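You operate a simulated robot arm through the tools that you are given. There is no shell and no other tool.

You are at the controls of a simulated robot arm. One attempt, no reset.

JOB
Tip the dye jug into the tub and stir it in.
Fine: use the long stirrer; jug and stirrer go back. Set down upright: dye jug.

It is judged by the outcome, as a careful person would: the job done as asked, and still so three seconds after it is handed in. It fails if anything else is knocked over, pushed out of place, dropped, spilled or broken.

ROBOT AND FRAMES
A 7-joint arm with a two-finger gripper, fixed in place. Base frame: the origin is on the floor under the middle of its stand, x ahead of it, y to its left, z up; the work surface is at about z = 770. Units: mm, rad, N and s.
With the tool pointing down near the work surface it reaches from about 340 to 720 mm from the base axis. Its first joint turns from -1.152 to 1.152 rad. Payload 2.45 kg.
The TCP is the grasp point between the finger pads, 26 mm short of the fingertips. In the tool frame z runs along the fingers and y along their closing line. The gripper opens to 96 mm; its body begins 69 mm behind the TCP.
Orientation is that of the tool frame in the base frame, as [roll, pitch, yaw] about the fixed x, y, z axes, in that order (R = Rz(yaw) Ry(pitch) Rx(roll)). With the fingers straight down and closing along the base's y, the tool's x points along the base's -x, its y along +y and its z along -z.

CONTROLS
- The arm moves only by the tool move_arm. Its argument "rows" is a list of rows, each a list of 7 numbers: the shift along the tool's x, y, z in units of 150 mm (1.0 is 150 mm), then the turn, a rotation vector about the tool's x, y, z in units of 45 degrees (1.0 is 45 degrees), then the finger opening in mm, from 0 to 96. In form: [[dx, dy, dz, wx, wy, wz, grip], ...]. A call has 1 to 20 rows; each row is the pose to reach, as a shift and turn from the pose commanded when the call began, along the tool's axes at that moment. A call with a number of a shift or a turn outside -1 to 1 is refused whole. Each row takes 0.2 s and may step no farther than 50 mm and 0.15 rad from the row before; otherwise, or with a gripper value out of range, the whole call is refused. A pose out of reach is approached as far as the arm can. The call stops where the force on the tool passes 40 N (or 10 N more than at its start, if that is more) or the arm is blocked; 0.2 s more then pass. The fingers move at their own pace (about 50 mm/s each) and stop on an object; they squeeze with about 45 N. The grip force told is the motor's: it shows also when the fingers shut on nothing. Time passes only in rows, and 0.2 s behind the last, so rows that repeat a pose let the fingers close. It gives the time, the measured TCP pose, the force on the tool (base axes), the opening and the grip force at its end, in the units of the frame above (readings bear some noise), with the torque about the TCP (base axes, N m) and any sound that the robot's microphone picked up.
- Cameras (640 x 400 px; columns grow to the right, rows downward): "scene" is fixed at [178, -413.5, 1415.5]; the picture's right is [0.64, -0.77, 0.00], its down [-0.59, -0.49, -0.65] and it looks along [0.49, 0.41, -0.76] (base axes); focal length 214 px, centre (320, 200). "wrist" rides on the gripper at [82, 3, -98] in the tool frame; the picture's right is [-0.04, 1.00, 0.00], its down [-0.73, -0.03, -0.68] and it looks along [-0.68, -0.03, 0.73] (tool axes); focal length 256 px, centre (320, 200). There is no depth. A picture from a camera that has moved, and an enlarged one, comes with that camera's place and axes in the base frame and with its lens. The place of the scene camera against the robot may be out by one fixed shift of up to 18 mm in any direction.
- get_image(camera): a new picture of that camera. The clock stands still meanwhile.
- inspect(camera, box): a new picture of the part [left, top, right, bottom] of that camera's present view, enlarged. The clock stands still meanwhile.
- job_done(): hands the job in; it is judged then, once.

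Places have to be worked out from the pictures, the camera data and where the tool is seen. Open the gripper and draw the arm clear of the work before you hand the job in, unless the task says otherwise.

The tools are called after "Call:" by a JSON object that holds its "method" and its "body". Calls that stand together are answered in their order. move_arm: Moves the arm, as the interface text tells. Its arguments: {"type":"object","properties":{"rows":{"type":"array"}},"required":["rows"]} The other tools are called the same way: get_image (camera) takes a picture; inspect (camera, box) takes an enlarged picture of a part of a camera's view; job_done () hands the job in.

At the start:

```text
time: 0.0
eef_pos: [463.6, -189.2, 1210.0]
orientation: [3.141, 0.0, -3.141]
contact_force: [-0.1, -0.9, 0.3]
ft_torque: [-0.02, -0.01, 0.02]
finger_gap: 96.0
grasp_force: 0.2
```

scene: 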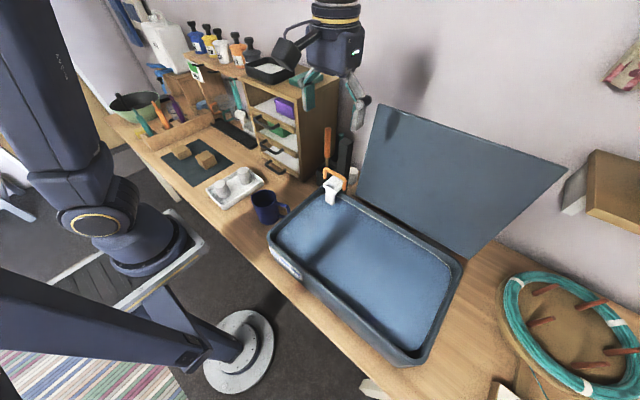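
wrist: 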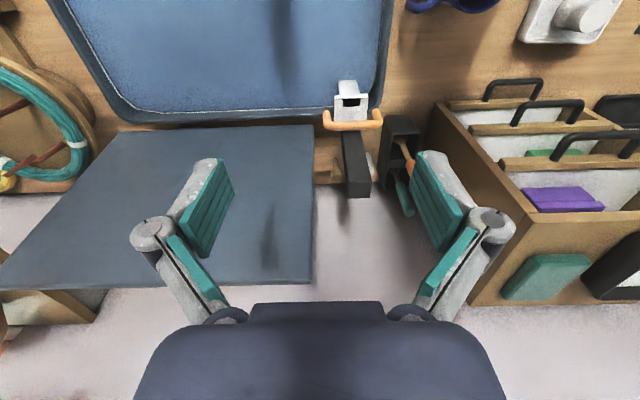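

I start by looking closely at the scene to identify the dye jug, the tub and the stirrer.

Call:
{"method": "inspect", "body": {"camera": "scene", "box": [220, 100, 380, 220]}}

Call:
{"method": "inspect", "body": {"camera": "scene", "box": [100, 0, 340, 150]}}

Call:
{"method": "inspect", "body": {"camera": "scene", "box": [250, 150, 480, 380]}}

Call:
{"method": "inspect", "body": {"camera": "wrist", "box": [300, 60, 460, 220]}}

```text
3.33 times, centred on (300, 160) of scene
camera zoom: at [178.0, -413.5, 1415.5], right [0.64, -0.77, 0.0], down [-0.59, -0.49, -0.65], along [0.49, 0.41, -0.76], focal length 715 px, centre (387, 333)
```

zoom: 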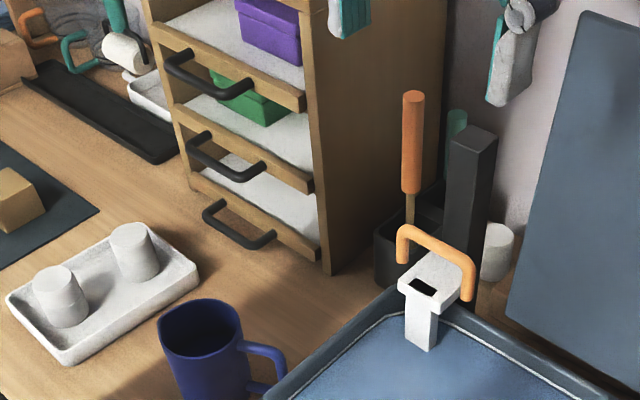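

```text
2.67 times, centred on (220, 75) of scene
camera zoom: at [178.0, -413.5, 1415.5], right [0.64, -0.77, 0.0], down [-0.59, -0.49, -0.65], along [0.49, 0.41, -0.76], focal length 572 px, centre (587, 533)
```

zoom: 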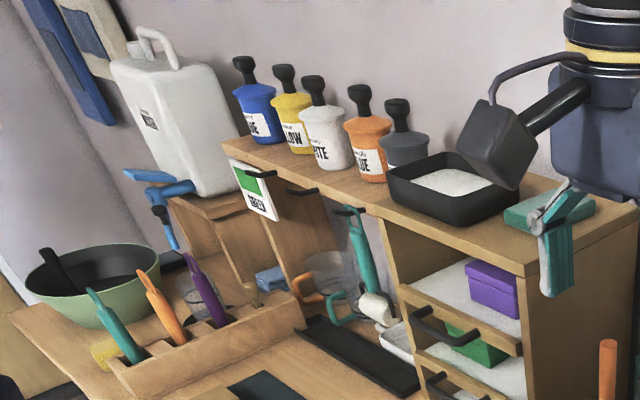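

```text
1.74 times, centred on (365, 265) of scene
camera zoom: at [178.0, -413.5, 1415.5], right [0.64, -0.77, 0.0], down [-0.59, -0.49, -0.65], along [0.49, 0.41, -0.76], focal length 373 px, centre (242, 87)
```

zoom: 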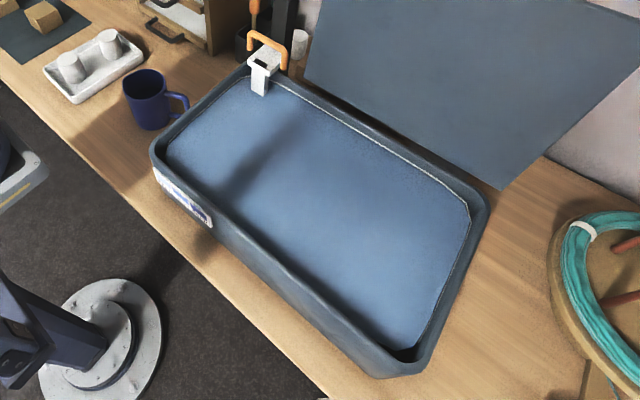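

```text
2.50 times, centred on (380, 140) of wrist
camera zoom: at [381.6, -187.3, 1309.3], right [0.04, 1.0, 0.0], down [0.73, -0.03, 0.68], along [0.68, -0.03, -0.73], focal length 640 px, centre (170, 350)
```

zoom: 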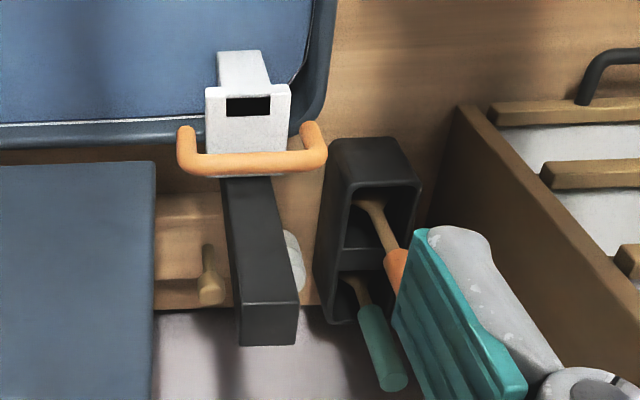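

The navy mug-like vessel at about (420, 45) looks like the dye jug (spout away from its handle), and an orange-handled and a teal-handled stirrer stand in a black caddy near (665, -30). I move the wrist camera, staying high, to look into the jug.

Call:
{"method": "move_arm", "body": {"rows": [[0.1, 0.25, 0, 0, 0, 0, 96], [0.2, 0.5, 0, 0, 0, 0, 96], [0.3, 0.75, 0, 0, 0, 0, 96], [0.42, 1.0, 0, 0, 0, 0, 96]]}}

Call:
{"method": "get_image", "body": {"camera": "wrist"}}

Call:
{"method": "get_image", "body": {"camera": "scene"}}

```text
time: 1.0
eef_pos: [401.5, -38.9, 1213.5]
orientation: [-3.141, -0.001, 3.14]
contact_force: [-0.5, 0.5, -0.6]
ft_torque: [0.0, 0.03, 0.04]
finger_gap: 96.0
grasp_force: 0.1
```

```text
taken
camera wrist: at [319.8, -36.8, 1312.0], right [0.04, 1.0, 0.0], down [0.73, -0.03, 0.68], along [0.68, -0.03, -0.73], focal length 256 px, centre (320, 200)
```

wrist: 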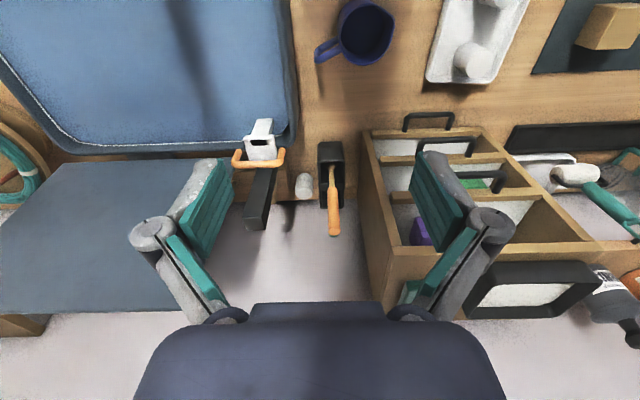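

```text
taken
```

scene: 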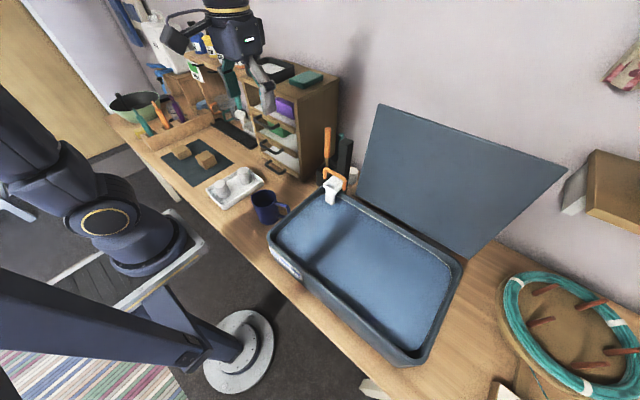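

Call:
{"method": "inspect", "body": {"camera": "wrist", "box": [280, 0, 440, 100]}}

Call:
{"method": "inspect", "body": {"camera": "wrist", "box": [220, 110, 380, 250]}}

Call:
{"method": "inspect", "body": {"camera": "scene", "box": [300, 115, 380, 215]}}

Call:
{"method": "inspect", "body": {"camera": "scene", "box": [235, 170, 315, 240]}}

```text
4.00 times, centred on (360, 50) of wrist
camera zoom: at [319.8, -36.8, 1312.0], right [0.04, 1.0, 0.0], down [0.73, -0.03, 0.68], along [0.68, -0.03, -0.73], focal length 1024 px, centre (160, 800)
```

zoom: 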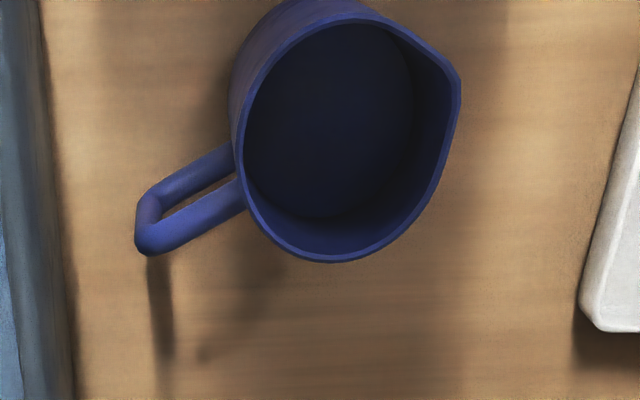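

```text
2.86 times, centred on (300, 180) of wrist
camera zoom: at [319.8, -36.8, 1312.0], right [0.04, 1.0, 0.0], down [0.73, -0.03, 0.68], along [0.68, -0.03, -0.73], focal length 731 px, centre (377, 257)
```

zoom: 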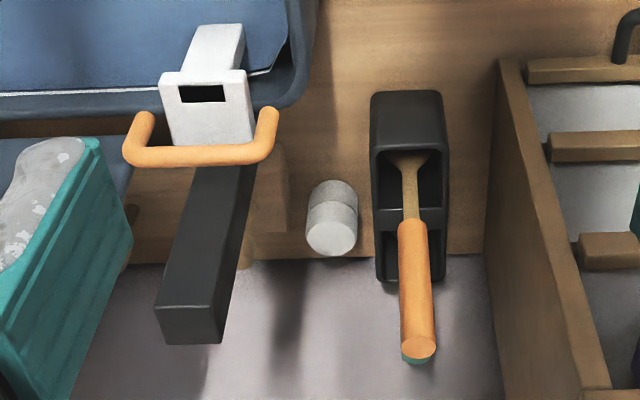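

```text
4.00 times, centred on (340, 165) of scene
camera zoom: at [178.0, -413.5, 1415.5], right [0.64, -0.77, 0.0], down [-0.59, -0.49, -0.65], along [0.49, 0.41, -0.76], focal length 858 px, centre (240, 340)
```

zoom: 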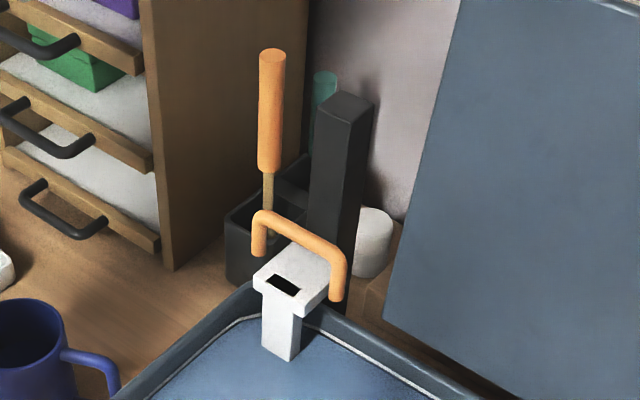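

```text
5.71 times, centred on (275, 205) of scene
camera zoom: at [178.0, -413.5, 1415.5], right [0.64, -0.77, 0.0], down [-0.59, -0.49, -0.65], along [0.49, 0.41, -0.76], focal length 1226 px, centre (577, 171)
```

zoom: 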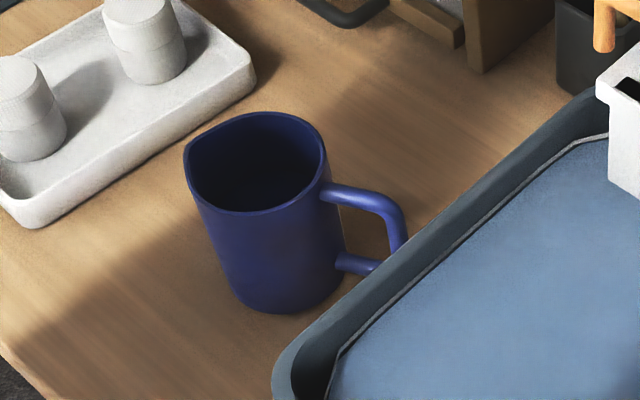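

The jug is at about (402, 25), rim near z 880, spout pointing to about 114° and handle to -66°; the tub spans roughly x 310–600, y -540…-90. Before touching anything I'll do a dry run of the pouring attitude over the tub to check the arm can reach it.

Call:
{"method": "move_arm", "body": {"rows": [[-0.07, -0.25, 0, 0, 0, 0, 96], [-0.13, -0.5, 0, 0, 0, 0, 96], [-0.2, -0.75, 0, 0, 0, 0, 96], [-0.27, -1.0, 0, 0, 0, 0, 96]]}}

Call:
{"method": "move_arm", "body": {"rows": [[0, -0.15, 0.1, 0, -0.16, 0, 96], [0, -0.3, 0.2, 0, -0.33, 0, 96], [0, -0.45, 0.3, 0, -0.5, 0, 96], [0, -0.6, 0.4, 0, -0.66, 0, 96], [0, -0.75, 0.5, 0, -0.83, 0, 96], [0, -0.9, 0.6, 0, -1.0, 0, 96]]}}

Call:
{"method": "get_image", "body": {"camera": "scene"}}

Call:
{"method": "get_image", "body": {"camera": "wrist"}}

```text
time: 2.0
eef_pos: [443.4, -190.6, 1211.2]
orientation: [-3.141, 0.0, 3.14]
contact_force: [-0.2, -0.1, -0.3]
ft_torque: [0.01, 0.03, 0.0]
finger_gap: 95.9
grasp_force: 0.0
```

```text
time: 3.4
eef_pos: [441.1, -326.4, 1119.6]
orientation: [-3.141, 0.786, 3.14]
contact_force: [-0.2, -0.2, 0.3]
ft_torque: [0.0, 0.02, 0.01]
finger_gap: 96.0
grasp_force: 0.0
```

```text
taken
```

scene: 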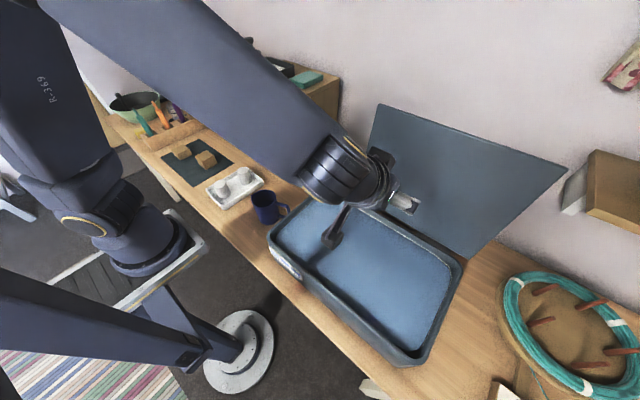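

```text
taken
camera wrist: at [313.6, -323.0, 1132.7], right [0.03, 1.0, 0.03], down [0.04, -0.03, 1.0], along [1.0, -0.03, -0.04], focal length 256 px, centre (320, 200)
```

wrist: 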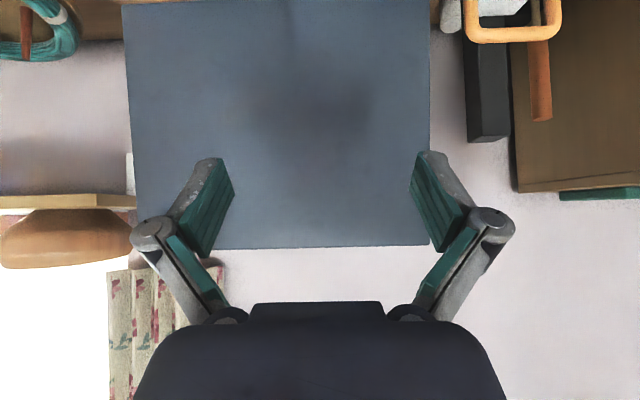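

The 45° attitude is reached cleanly. I continue the dry run to about -95° (tool pointing forward and slightly up).

Call:
{"method": "move_arm", "body": {"rows": [[0, 0, 0, 0, -0.17, 0, 96], [0, 0, 0, 0, -0.34, 0, 96], [0, 0, 0, 0, -0.5, 0, 96], [0, 0, 0, 0, -0.67, 0, 96], [0, 0, 0, 0, -0.84, 0, 96], [0, 0, 0, 0, -1.0, 0, 96]]}}

Call:
{"method": "get_image", "body": {"camera": "scene"}}

Call:
{"method": "get_image", "body": {"camera": "wrist"}}

```text
time: 4.8
eef_pos: [441.6, -324.7, 1121.0]
orientation: [-0.313, 1.57, -0.314]
contact_force: [0.5, 0.6, 0.0]
ft_torque: [-0.01, 0.03, 0.0]
finger_gap: 95.8
grasp_force: 0.1
```

```text
taken
```

scene: 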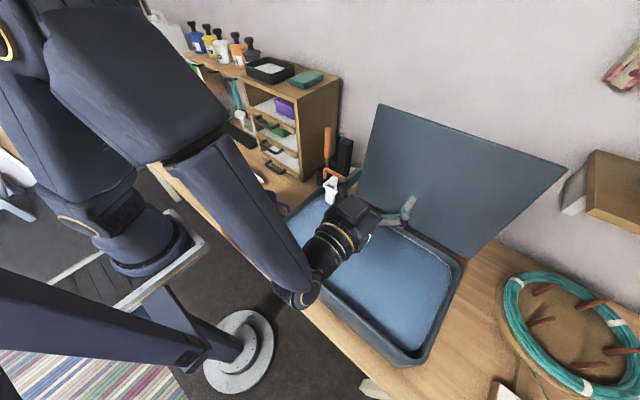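

```text
taken
camera wrist: at [342.5, -322.1, 1039.7], right [0.0, 1.0, 0.04], down [-0.68, -0.03, 0.73], along [0.73, -0.03, 0.68], focal length 256 px, centre (320, 200)
```

wrist: 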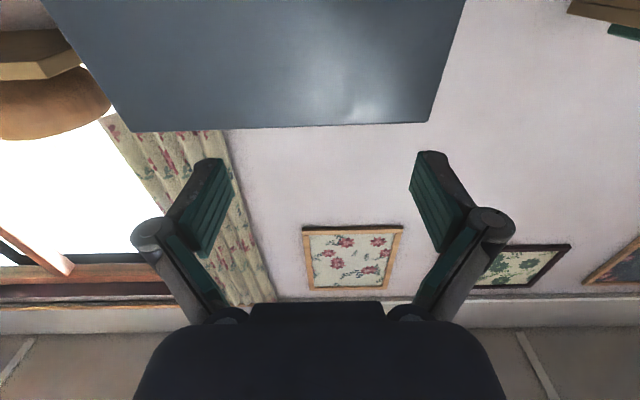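

Horizontal attitude is reachable with good margins. I undo the tilt and head back toward the jug, staying high.

Call:
{"method": "move_arm", "body": {"rows": [[-0.05, 0.1, 0, 0, 0.17, 0, 96], [-0.15, 0.25, 0, 0, 0.34, 0, 96], [-0.25, 0.4, 0, 0, 0.5, 0, 96], [-0.35, 0.6, 0, 0, 0.67, 0, 96], [-0.45, 0.8, 0, 0, 0.84, 0, 96], [-0.55, 1.0, 0, 0, 1.0, 0, 96]]}}

Call:
{"method": "move_arm", "body": {"rows": [[0, 0.1, 0, 0, 0.17, 0, 96], [0, 0.25, 0, 0, 0.34, 0, 96], [0, 0.4, 0, 0, 0.5, 0, 96], [0, 0.6, 0, 0, 0.67, 0, 96], [0, 0.8, 0, 0, 0.84, 0, 96], [0, 1.0, 0, 0, 1.0, 0, 96]]}}

```text
time: 6.2
eef_pos: [440.4, -177.9, 1204.5]
orientation: [-3.139, 0.787, 3.14]
contact_force: [-0.7, -1.0, -0.1]
ft_torque: [-0.02, -0.01, -0.05]
finger_gap: 96.1
grasp_force: 0.1
```

```text
time: 7.6
eef_pos: [439.9, -25.1, 1202.5]
orientation: [-3.141, -0.001, 3.14]
contact_force: [0.0, -0.5, 0.4]
ft_torque: [-0.05, 0.0, -0.01]
finger_gap: 96.2
grasp_force: 0.1
```

Now I yaw the gripper about 66° so its closing line is square to the jug's spout–handle line, and centre above the jug.

Call:
{"method": "move_arm", "body": {"rows": [[0.04, 0.05, 0.1, 0, 0, 0.17, 96], [0.08, 0.1, 0.2, 0, 0, 0.34, 96], [0.12, 0.16, 0.3, 0, 0, 0.5, 96], [0.17, 0.22, 0.4, 0, 0, 0.67, 96], [0.21, 0.28, 0.5, 0, 0, 0.84, 96], [0.25, 0.33, 0.6, 0, 0, 1.0, 96]]}}

Call:
{"method": "move_arm", "body": {"rows": [[0, 0, 0, 0, 0, 0.16, 96], [0, 0, 0, 0, 0, 0.32, 96], [0, 0, 0, 0, 0, 0.467, 96]]}}

Call:
{"method": "get_image", "body": {"camera": "wrist"}}

Call:
{"method": "get_image", "body": {"camera": "scene"}}

```text
time: 9.0
eef_pos: [402.4, 24.5, 1111.9]
orientation: [-3.14, 0.001, 2.352]
contact_force: [-0.5, -0.6, -0.2]
ft_torque: [-0.02, 0.01, -0.01]
finger_gap: 96.1
grasp_force: 0.1
```

```text
time: 9.8
eef_pos: [402.7, 24.0, 1112.2]
orientation: [3.141, -0.002, 1.985]
contact_force: [0.2, 0.3, 0.0]
ft_torque: [-0.01, -0.02, 0.01]
finger_gap: 96.0
grasp_force: 0.1
```

```text
taken
camera wrist: at [372.4, 100.2, 1211.6], right [0.93, 0.37, 0.0], down [0.27, -0.68, 0.68], along [0.25, -0.63, -0.73], focal length 256 px, centre (320, 200)
```

wrist: 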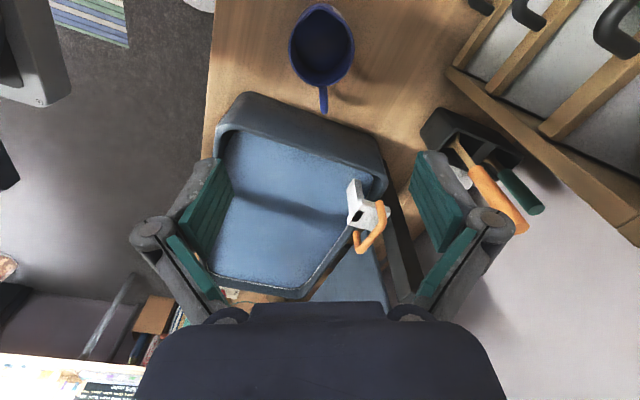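

```text
taken
```

scene: 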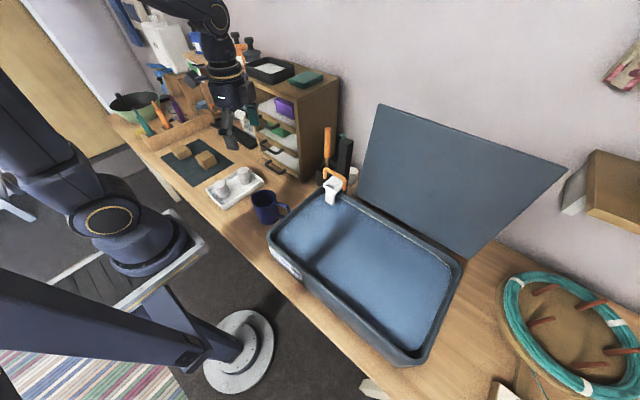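

Call:
{"method": "inspect", "body": {"camera": "wrist", "box": [250, 0, 400, 125]}}

Call:
{"method": "inspect", "body": {"camera": "wrist", "box": [400, 90, 560, 230]}}

Call:
{"method": "inspect", "body": {"camera": "wrist", "box": [200, 80, 420, 310]}}

```text
3.20 times, centred on (325, 62) of wrist
camera zoom: at [372.4, 100.2, 1211.6], right [0.93, 0.37, 0.0], down [0.27, -0.68, 0.68], along [0.25, -0.63, -0.73], focal length 819 px, centre (304, 640)
```

zoom: 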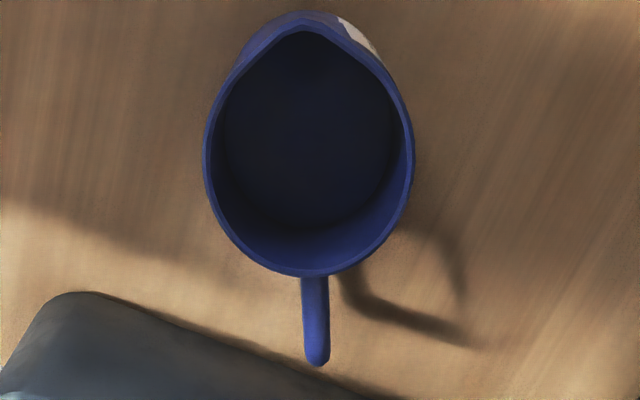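

```text
2.86 times, centred on (480, 160) of wrist
camera zoom: at [372.4, 100.2, 1211.6], right [0.93, 0.37, 0.0], down [0.27, -0.68, 0.68], along [0.25, -0.63, -0.73], focal length 731 px, centre (-137, 314)
```

zoom: 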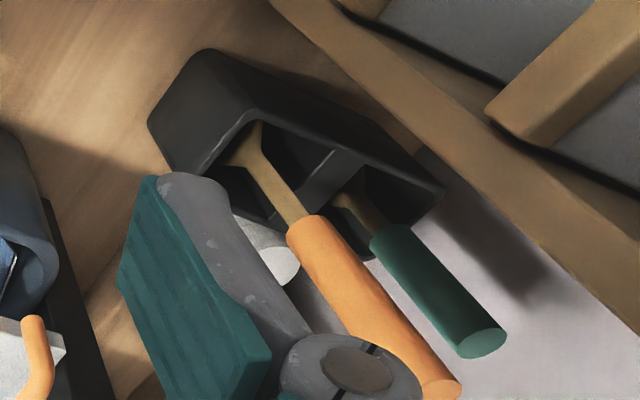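

```text
1.74 times, centred on (310, 195) of wrist
camera zoom: at [372.4, 100.2, 1211.6], right [0.93, 0.37, 0.0], down [0.27, -0.68, 0.68], along [0.25, -0.63, -0.73], focal length 445 px, centre (337, 209)
```

zoom: 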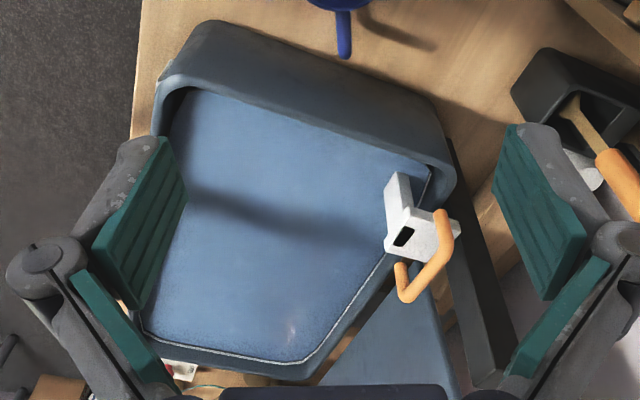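

Jug centre refined to about (400, 28), rim at about z 877, outer diameter about 75 mm. I lean the gripper 30° with the palm toward the handle side (keeps palm and camera away from the pour stream) and come down to z ≈ 960 above the jug.

Call:
{"method": "move_arm", "body": {"rows": [[0.006, -0.001, 0.2, 0, 0.133, 0, 96], [0.012, -0.002, 0.4, 0, 0.267, 0, 96], [0.018, -0.004, 0.6, 0, 0.4, 0, 96], [0.024, -0.005, 0.8, 0, 0.533, 0, 96], [0.03, -0.006, 1.0, 0, 0.667, 0, 96]]}}

Call:
{"method": "get_image", "body": {"camera": "wrist"}}

Call:
{"method": "get_image", "body": {"camera": "scene"}}

```text
time: 11.0
eef_pos: [399.8, 25.2, 963.4]
orientation: [-3.141, -0.526, 1.987]
contact_force: [0.4, 0.2, 0.6]
ft_torque: [0.01, 0.01, -0.02]
finger_gap: 96.0
grasp_force: 0.0
```

```text
taken
camera wrist: at [394.2, 46.4, 1089.2], right [0.93, 0.37, -0.02], down [0.37, -0.9, 0.22], along [0.06, -0.21, -0.98], focal length 256 px, centre (320, 200)
```

wrist: 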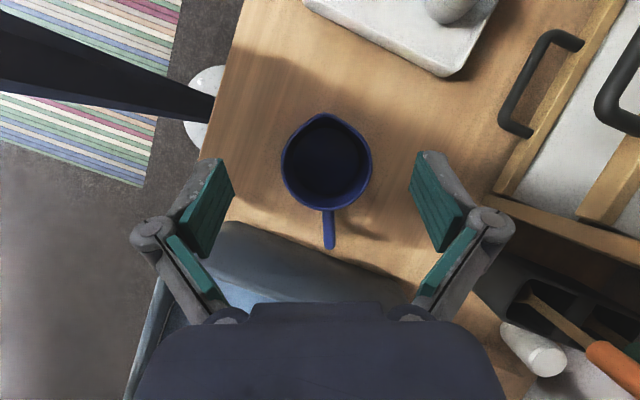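

```text
taken
```

scene: 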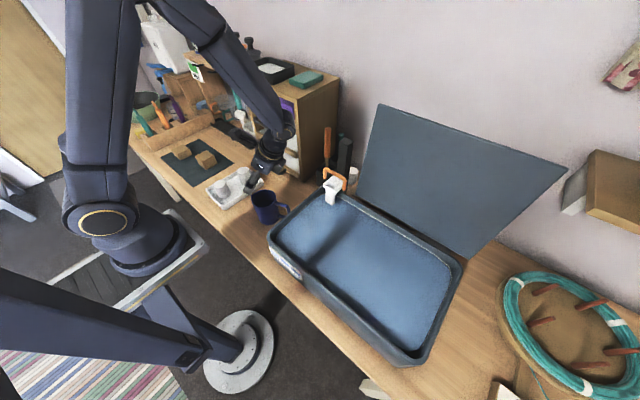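

View from above confirms jug centre (400.5, 29.5) and shows about 10 mm clearance for each finger. I trim yaw by about 2° and lower straight down to a TCP height of 850.

Call:
{"method": "move_arm", "body": {"rows": [[-0.072, 0.003, 0.133, 0.005, 0, -0.009, 96], [-0.143, 0.006, 0.265, 0.01, 0, -0.018, 96], [-0.215, 0.009, 0.398, 0.015, 0, -0.026, 96], [-0.286, 0.012, 0.53, 0.02, 0, -0.035, 96], [-0.358, 0.015, 0.663, 0.0256, 0, -0.044, 96]]}}

Call:
{"method": "get_image", "body": {"camera": "wrist"}}

Call:
{"method": "inspect", "body": {"camera": "scene", "box": [200, 130, 340, 250]}}

```text
time: 12.2
eef_pos: [401.9, 30.9, 850.1]
orientation: [-3.142, -0.524, 2.028]
contact_force: [0.5, 0.5, -0.3]
ft_torque: [0.0, 0.0, -0.01]
finger_gap: 96.0
grasp_force: 0.1
```

```text
taken
camera wrist: at [394.7, 51.0, 976.6], right [0.91, 0.41, -0.02], down [0.4, -0.89, 0.22], along [0.07, -0.21, -0.97], focal length 256 px, centre (320, 200)
```

wrist: 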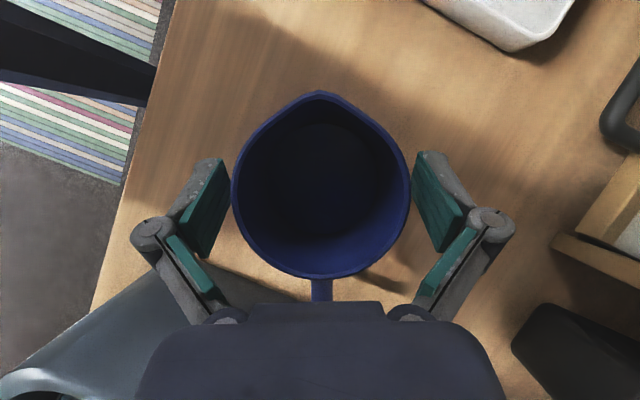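

```text
3.33 times, centred on (270, 190) of scene
camera zoom: at [178.0, -413.5, 1415.5], right [0.64, -0.77, 0.0], down [-0.59, -0.49, -0.65], along [0.49, 0.41, -0.76], focal length 715 px, centre (487, 233)
```

zoom: 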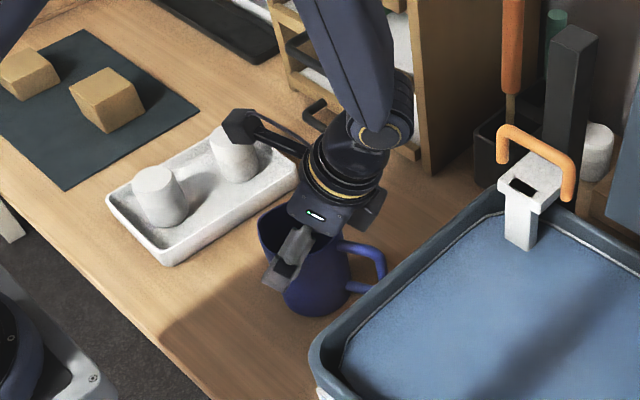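

The jug is centred between the pads. I close the gripper on its body.

Call:
{"method": "move_arm", "body": {"rows": [[0, 0, 0, 0, 0, 0, 60], [0, 0, 0, 0, 0, 0, 60], [0, 0, 0, 0, 0, 0, 50], [0, 0, 0, 0, 0, 0, 50], [0, 0, 0, 0, 0, 0, 50]]}}

Call:
{"method": "get_image", "body": {"camera": "wrist"}}

```text
time: 13.4
eef_pos: [401.2, 30.5, 850.0]
orientation: [3.141, -0.522, 2.029]
contact_force: [1.1, -0.1, 0.8]
ft_torque: [0.05, -0.05, -0.06]
finger_gap: 76.5
grasp_force: 45.2
```

```text
taken
camera wrist: at [394.9, 51.1, 977.0], right [0.91, 0.41, -0.02], down [0.4, -0.89, 0.22], along [0.07, -0.21, -0.97], focal length 256 px, centre (320, 200)
```

wrist: 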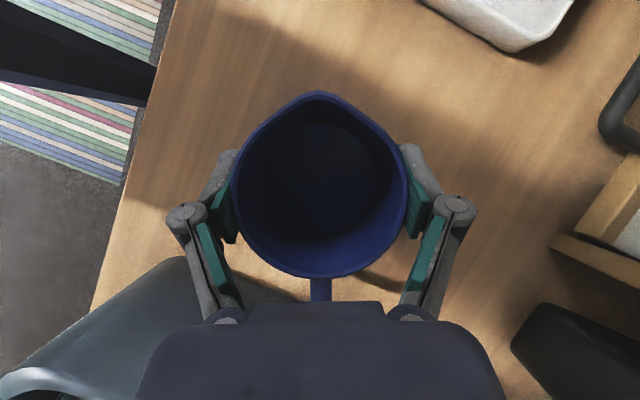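

Grip is firm (gap 76.5, 45 N). I lift straight up gently, keeping the jug level.

Call:
{"method": "move_arm", "body": {"rows": [[0.025, 0, -0.043, 0, 0, 0, 50], [0.083, 0, -0.144, 0, 0, 0, 50], [0.15, 0, -0.26, 0, 0, 0, 50], [0.217, 0, -0.375, 0, 0, 0, 50], [0.283, 0, -0.491, 0, 0, 0, 50], [0.35, 0, -0.606, 0, 0, 0, 50], [0.417, 0, -0.722, 0, 0, 0, 50], [0.475, 0, -0.823, 0, 0, 0, 50], [0.5, 0, -0.866, 0, 0, 0, 50]]}}

Call:
{"method": "get_image", "body": {"camera": "scene"}}

Call:
{"method": "get_image", "body": {"camera": "wrist"}}

```text
time: 15.4
eef_pos: [402.2, 31.1, 1000.1]
orientation: [-3.14, -0.523, 2.028]
contact_force: [1.0, -0.2, -2.8]
ft_torque: [0.05, 0.04, 0.0]
finger_gap: 76.6
grasp_force: 44.8
```

```text
taken
```

scene: 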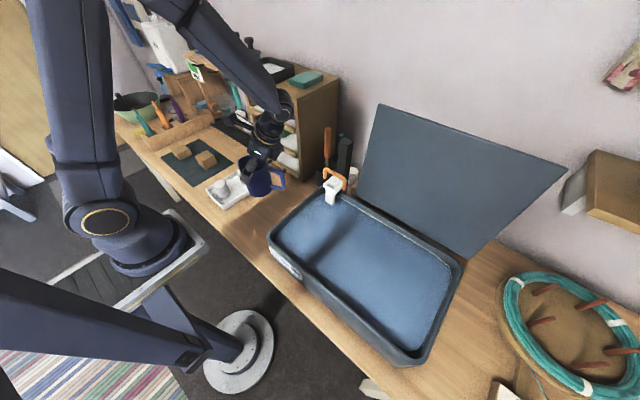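

```text
taken
camera wrist: at [395.2, 51.5, 1127.6], right [0.91, 0.41, -0.02], down [0.4, -0.89, 0.22], along [0.07, -0.21, -0.98], focal length 256 px, centre (320, 200)
```

wrist: 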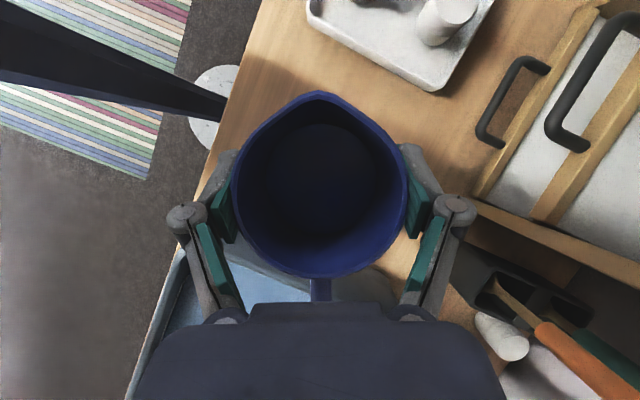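

The jug is held securely and level (about 0.3 kg). I carry it toward the tub while slowly turning it about the vertical so its spout will point back toward the robot.

Call:
{"method": "move_arm", "body": {"rows": [[-0.015, -0.01, -0.03, 0.016, 0, -0.028, 50], [-0.05, -0.034, -0.096, 0.052, 0, -0.09, 50], [-0.1, -0.069, -0.193, 0.104, 0, -0.18, 50], [-0.15, -0.103, -0.289, 0.155, 0, -0.27, 50], [-0.2, -0.137, -0.385, 0.207, 0, -0.359, 50], [-0.25, -0.171, -0.481, 0.259, 0, -0.449, 50], [-0.3, -0.206, -0.578, 0.311, 0, -0.539, 50], [-0.333, -0.228, -0.641, 0.345, 0, -0.598, 50], [-0.343, -0.235, -0.66, 0.3555, 0, -0.616, 50]]}}

```text
time: 17.4
eef_pos: [411.7, -67.5, 1057.3]
orientation: [-3.142, -0.523, 2.587]
contact_force: [0.4, 0.3, -3.2]
ft_torque: [0.0, 0.01, 0.03]
finger_gap: 76.6
grasp_force: 44.9
```

Call:
{"method": "move_arm", "body": {"rows": [[-0.018, -0.026, -0.01, 0.014, 0, -0.024, 50], [-0.063, -0.092, -0.036, 0.049, 0, -0.086, 50], [-0.126, -0.185, -0.073, 0.099, 0, -0.171, 50], [-0.189, -0.277, -0.109, 0.148, 0, -0.257, 50], [-0.251, -0.369, -0.145, 0.198, 0, -0.343, 50], [-0.314, -0.461, -0.181, 0.247, 0, -0.428, 50], [-0.377, -0.554, -0.218, 0.297, 0, -0.514, 50], [-0.431, -0.633, -0.249, 0.339, 0, -0.588, 50], [-0.449, -0.659, -0.259, 0.353, 0, -0.612, 50]]}}

Call:
{"method": "get_image", "body": {"camera": "scene"}}

Call:
{"method": "get_image", "body": {"camera": "wrist"}}

```text
time: 19.4
eef_pos: [425.7, -193.5, 1060.4]
orientation: [3.141, -0.523, -3.139]
contact_force: [0.2, -0.4, -3.4]
ft_torque: [-0.03, 0.07, 0.01]
finger_gap: 76.7
grasp_force: 45.2
```

```text
taken
```

scene: 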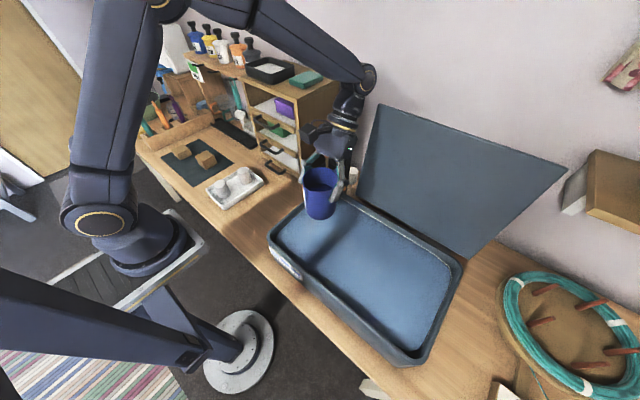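

```text
taken
camera wrist: at [403.5, -191.7, 1186.2], right [0.03, 1.0, -0.02], down [0.97, -0.03, 0.22], along [0.22, -0.03, -0.97], focal length 256 px, centre (320, 200)
```

wrist: 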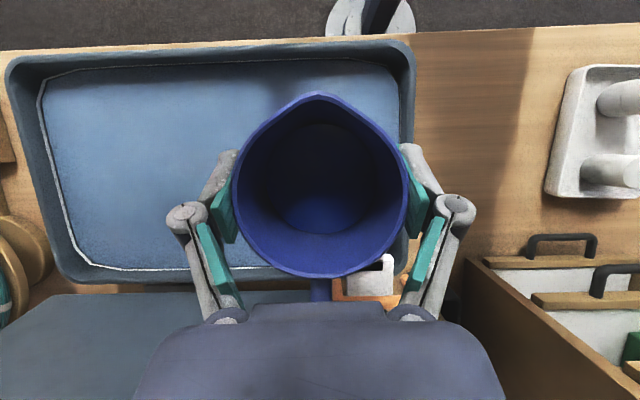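

The jug is over the tub's right end and level. I carry it to mid-tub at about (420, -320), TCP z ≈ 1030, keeping clear of the raised lid at x ≥ 600.

Call:
{"method": "move_arm", "body": {"rows": [[-0.003, -0.03, 0.007, 0, 0, 0, 50], [-0.01, -0.12, 0.03, 0, 0, 0, 50], [-0.02, -0.24, 0.055, 0, 0, 0, 50], [-0.03, -0.36, 0.08, 0, 0, 0, 50], [-0.04, -0.48, 0.108, 0, 0, 0, 50], [-0.05, -0.6, 0.135, 0, 0, 0, 50], [-0.06, -0.72, 0.16, 0, 0, 0, 50], [-0.068, -0.81, 0.182, 0, 0, 0, 50], [-0.071, -0.847, 0.19, 0, 0, 0, 50]]}}

Call:
{"method": "get_image", "body": {"camera": "scene"}}

Call:
{"method": "get_image", "body": {"camera": "wrist"}}

```text
time: 21.4
eef_pos: [420.2, -319.6, 1029.0]
orientation: [3.14, -0.523, -3.14]
contact_force: [1.2, 0.2, -2.8]
ft_torque: [-0.02, 0.05, 0.02]
finger_gap: 76.7
grasp_force: 44.3
```

```text
taken
```

scene: 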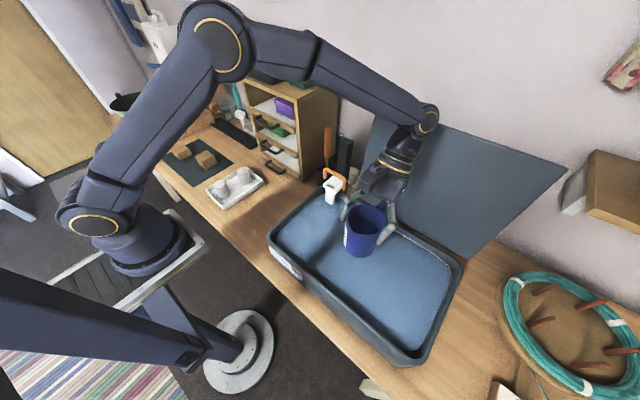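

```text
taken
camera wrist: at [398.9, -316.9, 1155.6], right [0.03, 1.0, -0.02], down [0.97, -0.03, 0.22], along [0.22, -0.03, -0.98], focal length 256 px, centre (320, 200)
```

wrist: 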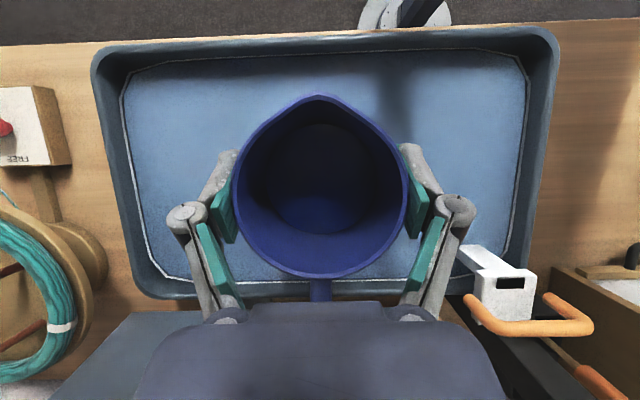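

The jug is centred over the tub. I now tip it toward its spout, slowly, 45° first.

Call:
{"method": "move_arm", "body": {"rows": [[0, 0, 0, 0, -0.1, 0, 50], [0, 0, 0, 0, -0.2, 0, 50], [0, 0, 0, 0, -0.3, 0, 50], [0, 0, 0, 0, -0.4, 0, 50], [0, 0, 0, 0, -0.5, 0, 50], [0, 0, 0, 0, -0.6, 0, 50], [0, 0, 0, 0, -0.7, 0, 50], [0, 0, 0, 0, -0.8, 0, 50], [0, 0, 0, 0, -0.9, 0, 50], [0, 0, 0, 0, -1.0, 0, 50]]}}

Call:
{"method": "get_image", "body": {"camera": "wrist"}}

Call:
{"method": "get_image", "body": {"camera": "scene"}}

```text
time: 23.6
eef_pos: [421.2, -319.8, 1028.2]
orientation: [-3.141, 0.263, -3.141]
contact_force: [0.3, -0.7, -2.7]
ft_torque: [0.0, 0.11, 0.01]
finger_gap: 76.6
grasp_force: 44.9
```

```text
taken
camera wrist: at [316.7, -317.5, 1104.1], right [0.04, 1.0, 0.01], down [0.53, -0.03, 0.85], along [0.85, -0.03, -0.53], focal length 256 px, centre (320, 200)
```

wrist: 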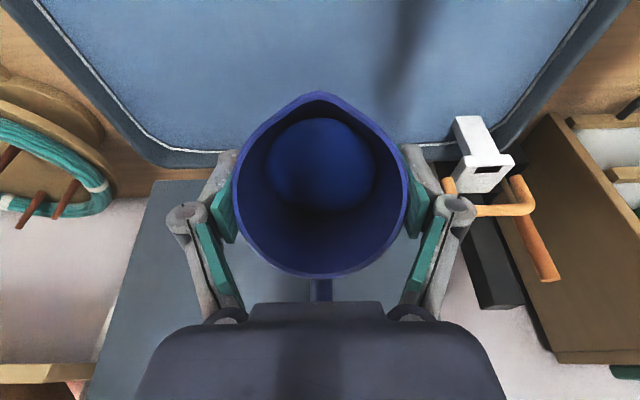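

```text
taken
```

scene: 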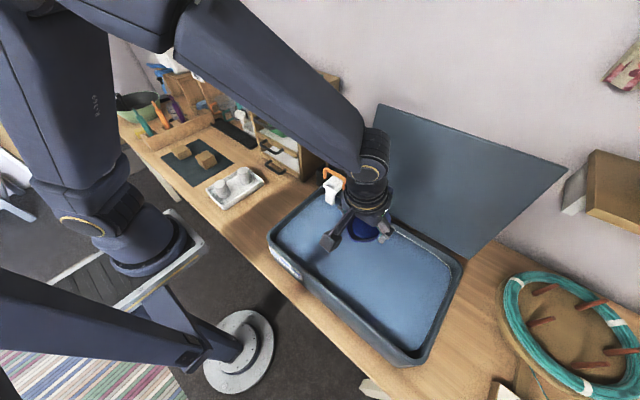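

Call:
{"method": "inspect", "body": {"camera": "wrist", "box": [220, 80, 420, 290]}}

```text
1.90 times, centred on (320, 185) of wrist
camera zoom: at [316.7, -317.5, 1104.1], right [0.04, 1.0, 0.01], down [0.53, -0.03, 0.85], along [0.85, -0.03, -0.53], focal length 488 px, centre (320, 229)
```

zoom: 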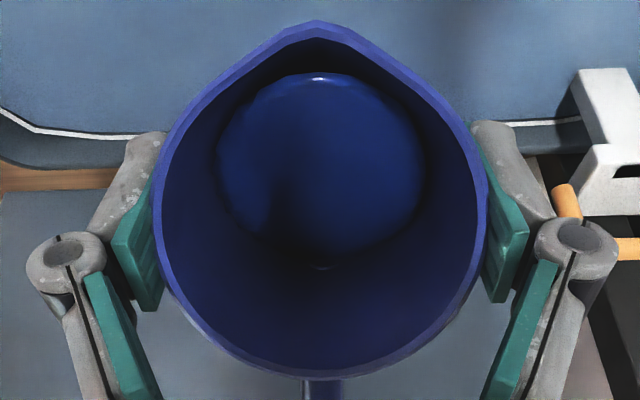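

The dye has moved toward the spout but not yet reached the lip. I keep tipping slowly from 45° toward 90°.

Call:
{"method": "move_arm", "body": {"rows": [[-0.01, 0, 0.003, 0, -0.06, 0, 50], [-0.02, 0, 0.005, 0, -0.12, 0, 50], [-0.03, 0, 0.008, 0, -0.18, 0, 50], [-0.04, 0, 0.011, 0, -0.24, 0, 50], [-0.05, 0, 0.013, 0, -0.3, 0, 50], [-0.06, 0, 0.016, 0, -0.36, 0, 50], [-0.07, 0, 0.019, 0, -0.42, 0, 50], [-0.08, 0, 0.021, 0, -0.48, 0, 50], [-0.09, 0, 0.024, 0, -0.54, 0, 50], [-0.097, 0, 0.026, 0, -0.6, 0, 50]]}}

Call:
{"method": "get_image", "body": {"camera": "wrist"}}

Call:
{"method": "get_image", "body": {"camera": "scene"}}

```text
time: 25.8
eef_pos: [435.2, -320.3, 1030.5]
orientation: [-3.141, 0.734, -3.14]
contact_force: [0.1, 0.4, -2.0]
ft_torque: [-0.02, 0.11, 0.04]
finger_gap: 76.9
grasp_force: 45.2
```

```text
taken
camera wrist: at [308.8, -317.3, 1049.0], right [0.03, 1.0, 0.03], down [0.09, -0.03, 1.0], along [1.0, -0.03, -0.09], focal length 256 px, centre (320, 200)
```

wrist: 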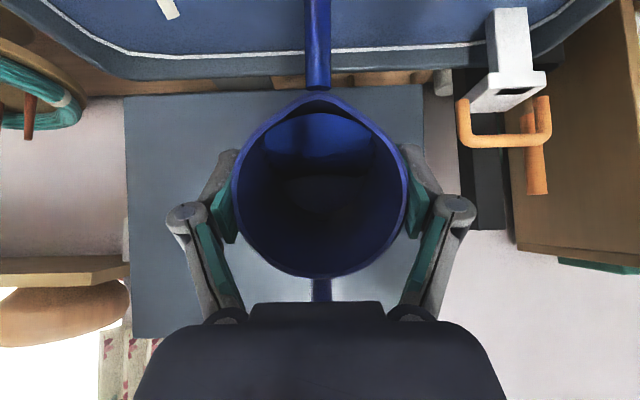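

```text
taken
```

scene: 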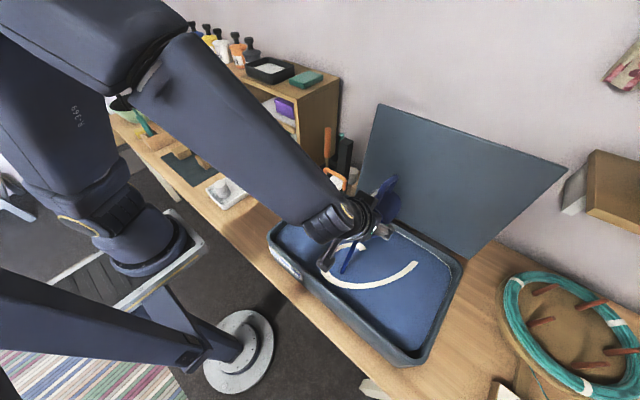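

The dye is pouring as a blue stream into the tub. I check the details (a pale arc has appeared on the tub's surface).

Call:
{"method": "inspect", "body": {"camera": "scene", "box": [260, 160, 480, 360]}}

Call:
{"method": "inspect", "body": {"camera": "wrist", "box": [140, 0, 500, 220]}}

```text
2.00 times, centred on (370, 260) of scene
camera zoom: at [178.1, -413.5, 1415.5], right [0.64, -0.77, 0.0], down [-0.59, -0.49, -0.65], along [0.49, 0.41, -0.76], focal length 429 px, centre (220, 80)
```

zoom: 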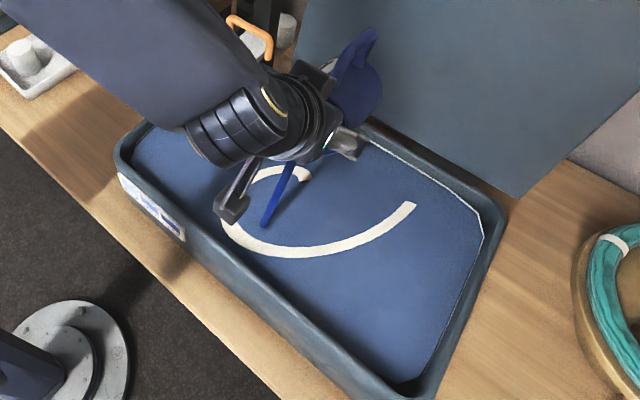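

```text
1.78 times, centred on (320, 110) of wrist
camera zoom: at [308.8, -317.3, 1049.0], right [0.03, 1.0, 0.03], down [0.09, -0.03, 1.0], along [1.0, -0.03, -0.09], focal length 455 px, centre (320, 360)
```

zoom: 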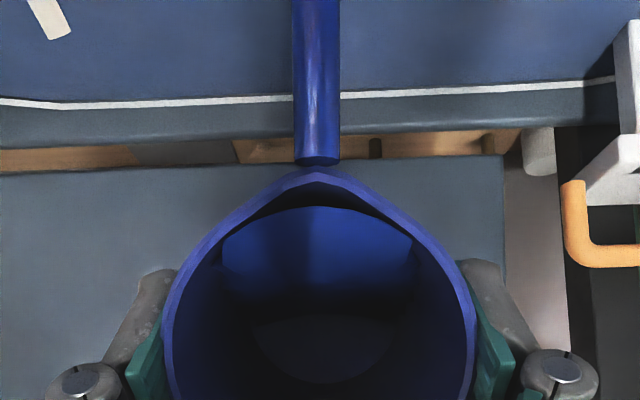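

The stream falls cleanly into the tub. I continue tipping slowly to about 110° and hold to drain.

Call:
{"method": "move_arm", "body": {"rows": [[0, 0, 0, 0, -0.05, 0, 50], [0, 0, 0, 0, -0.1, 0, 50], [0, 0, 0, 0, -0.15, 0, 50], [0, 0, 0, 0, -0.2, 0, 50], [0, 0, 0, 0, -0.25, 0, 50], [0, 0, 0, 0, -0.3, 0, 50], [0, 0, 0, 0, -0.35, 0, 50], [0, 0, 0, 0, -0.4, 0, 50], [0, 0, 0, 0, -0.45, 0, 50], [0, 0, 0, 0, -0.5, 0, 50], [0, 0, 0, 0, -0.5, 0, 50], [0, 0, 0, 0, -0.5, 0, 50]]}}

Call:
{"method": "get_image", "body": {"camera": "wrist"}}

Call:
{"method": "get_image", "body": {"camera": "scene"}}

```text
time: 28.4
eef_pos: [436.8, -319.5, 1029.7]
orientation: [3.138, 1.126, 3.14]
contact_force: [0.3, -0.1, -1.1]
ft_torque: [-0.03, 0.03, -0.02]
finger_gap: 76.7
grasp_force: 45.2
```

```text
taken
camera wrist: at [312.1, -317.8, 999.3], right [0.02, 1.0, 0.04], down [-0.3, -0.03, 0.95], along [0.95, -0.03, 0.3], focal length 256 px, centre (320, 200)
```

wrist: 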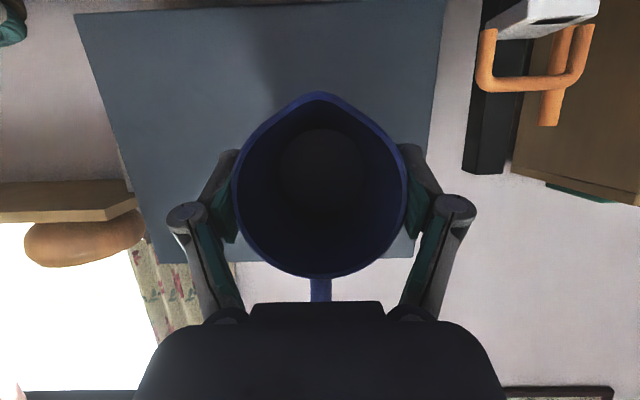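

```text
taken
```

scene: 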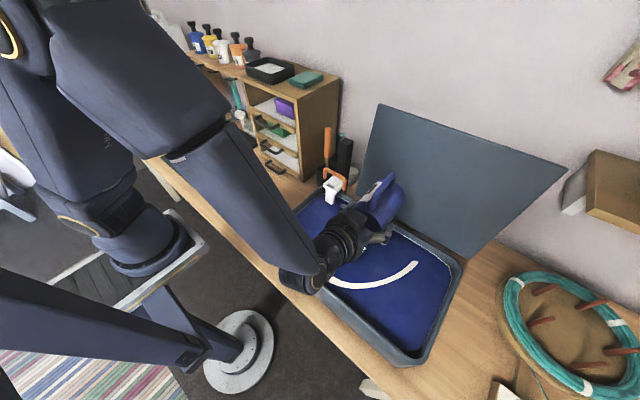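

The jug looks almost empty (force fell from about 3 N to 1.1 N). I tip a further 16° and hold to let it drain completely.

Call:
{"method": "move_arm", "body": {"rows": [[0, 0, 0, 0, -0.07, 0, 50], [0, 0, 0, 0, -0.14, 0, 50], [0, 0, 0, 0, -0.21, 0, 50], [0, 0, 0, 0, -0.28, 0, 50], [0, 0, 0, 0, -0.36, 0, 50], [0, 0, 0, 0, -0.36, 0, 50], [0, 0, 0, 0, -0.36, 0, 50], [0, 0, 0, 0, -0.36, 0, 50], [0, 0, 0, 0, -0.36, 0, 50], [0, 0, 0, 0, -0.36, 0, 50], [0, 0, 0, 0, -0.36, 0, 50], [0, 0, 0, 0, -0.36, 0, 50]]}}

Call:
{"method": "inspect", "body": {"camera": "wrist", "box": [220, 80, 420, 290]}}

Call:
{"method": "inspect", "body": {"camera": "scene", "box": [260, 160, 480, 360]}}

```text
time: 31.0
eef_pos: [435.5, -319.8, 1029.3]
orientation: [3.138, 1.408, 3.138]
contact_force: [-0.8, 0.2, -0.3]
ft_torque: [0.0, 0.04, 0.01]
finger_gap: 76.7
grasp_force: 45.4
```

```text
1.90 times, centred on (320, 185) of wrist
camera zoom: at [324.8, -316.7, 965.6], right [0.01, 1.0, 0.04], down [-0.55, -0.03, 0.83], along [0.83, -0.03, 0.55], focal length 488 px, centre (320, 229)
```

zoom: 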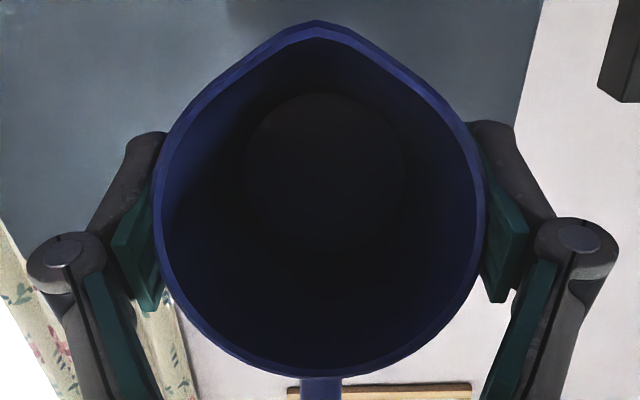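

```text
2.00 times, centred on (370, 260) of scene
camera zoom: at [178.1, -413.5, 1415.5], right [0.64, -0.77, 0.0], down [-0.59, -0.49, -0.65], along [0.49, 0.41, -0.76], focal length 429 px, centre (220, 80)
```

zoom: 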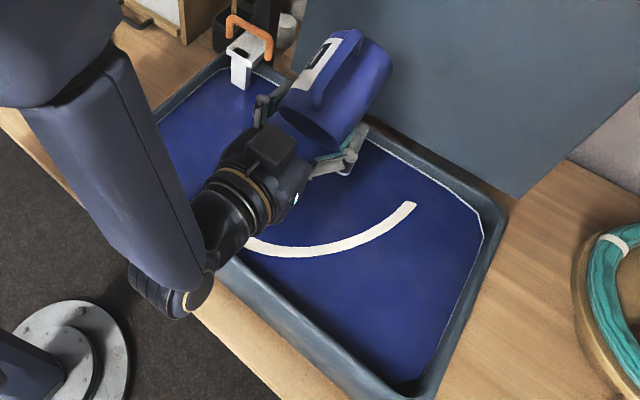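

The jug is empty (inside dry, reading ≈ no liquid weight change). I bring it back upright over the tub.

Call:
{"method": "move_arm", "body": {"rows": [[0, 0, 0, 0, 0.1, 0, 50], [0, 0, 0, 0, 0.25, 0, 50], [0, 0, 0, 0, 0.4, 0, 50], [0, 0, 0, 0, 0.55, 0, 50], [0, 0, 0, 0, 0.7, 0, 50], [0, 0, 0, 0, 0.85, 0, 50], [0, 0, 0, 0, 1.0, 0, 50]]}}

Call:
{"method": "move_arm", "body": {"rows": [[0, 0, 0, 0, 0.15, 0, 50], [0, 0, 0, 0, 0.3, 0, 50], [0, 0, 0, 0, 0.45, 0, 50], [0, 0, 0, 0, 0.6, 0, 50], [0, 0, 0, 0, 0.8, 0, 50], [0, 0, 0, 0, 1.0, 0, 50]]}}

Call:
{"method": "move_arm", "body": {"rows": [[0.02, 0, 0, 0, 0.15, 0, 50], [0.05, 0, 0, 0, 0.3, 0, 50], [0.08, 0, 0, 0, 0.4, 0, 50], [0.1, 0, 0, 0, 0.459, 0, 50]]}}

Call:
{"method": "get_image", "body": {"camera": "scene"}}

Call:
{"method": "get_image", "body": {"camera": "wrist"}}

```text
time: 32.6
eef_pos: [435.8, -320.4, 1030.7]
orientation: [-3.14, 0.621, 3.141]
contact_force: [0.3, 0.4, -0.4]
ft_torque: [0.03, 0.05, -0.02]
finger_gap: 76.7
grasp_force: 44.8
```

```text
refused: row 5 steps farther than a row can; nothing moved
```

```text
time: 33.6
eef_pos: [424.2, -321.2, 1020.6]
orientation: [3.141, 0.26, -3.141]
contact_force: [-0.4, 0.9, -1.8]
ft_torque: [-0.01, 0.07, 0.0]
finger_gap: 76.7
grasp_force: 44.9
```

```text
taken
```

scene: 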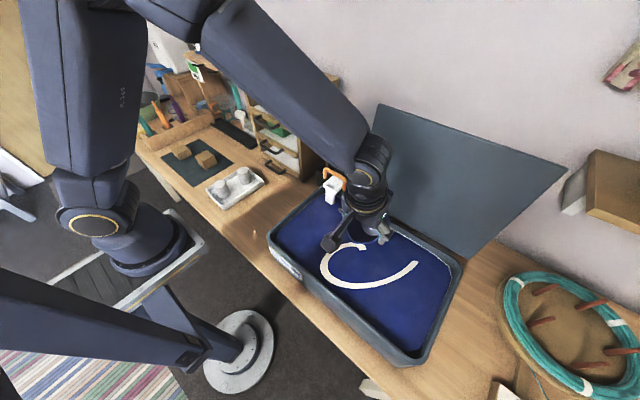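

```text
taken
camera wrist: at [319.3, -317.6, 1095.2], right [0.04, 1.0, 0.01], down [0.53, -0.03, 0.85], along [0.84, -0.03, -0.53], focal length 256 px, centre (320, 200)
```

wrist: 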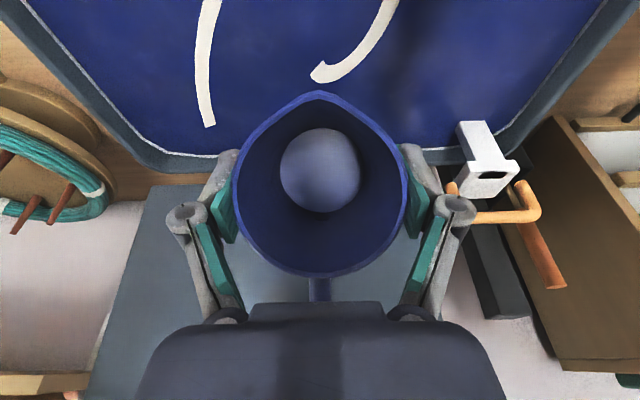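

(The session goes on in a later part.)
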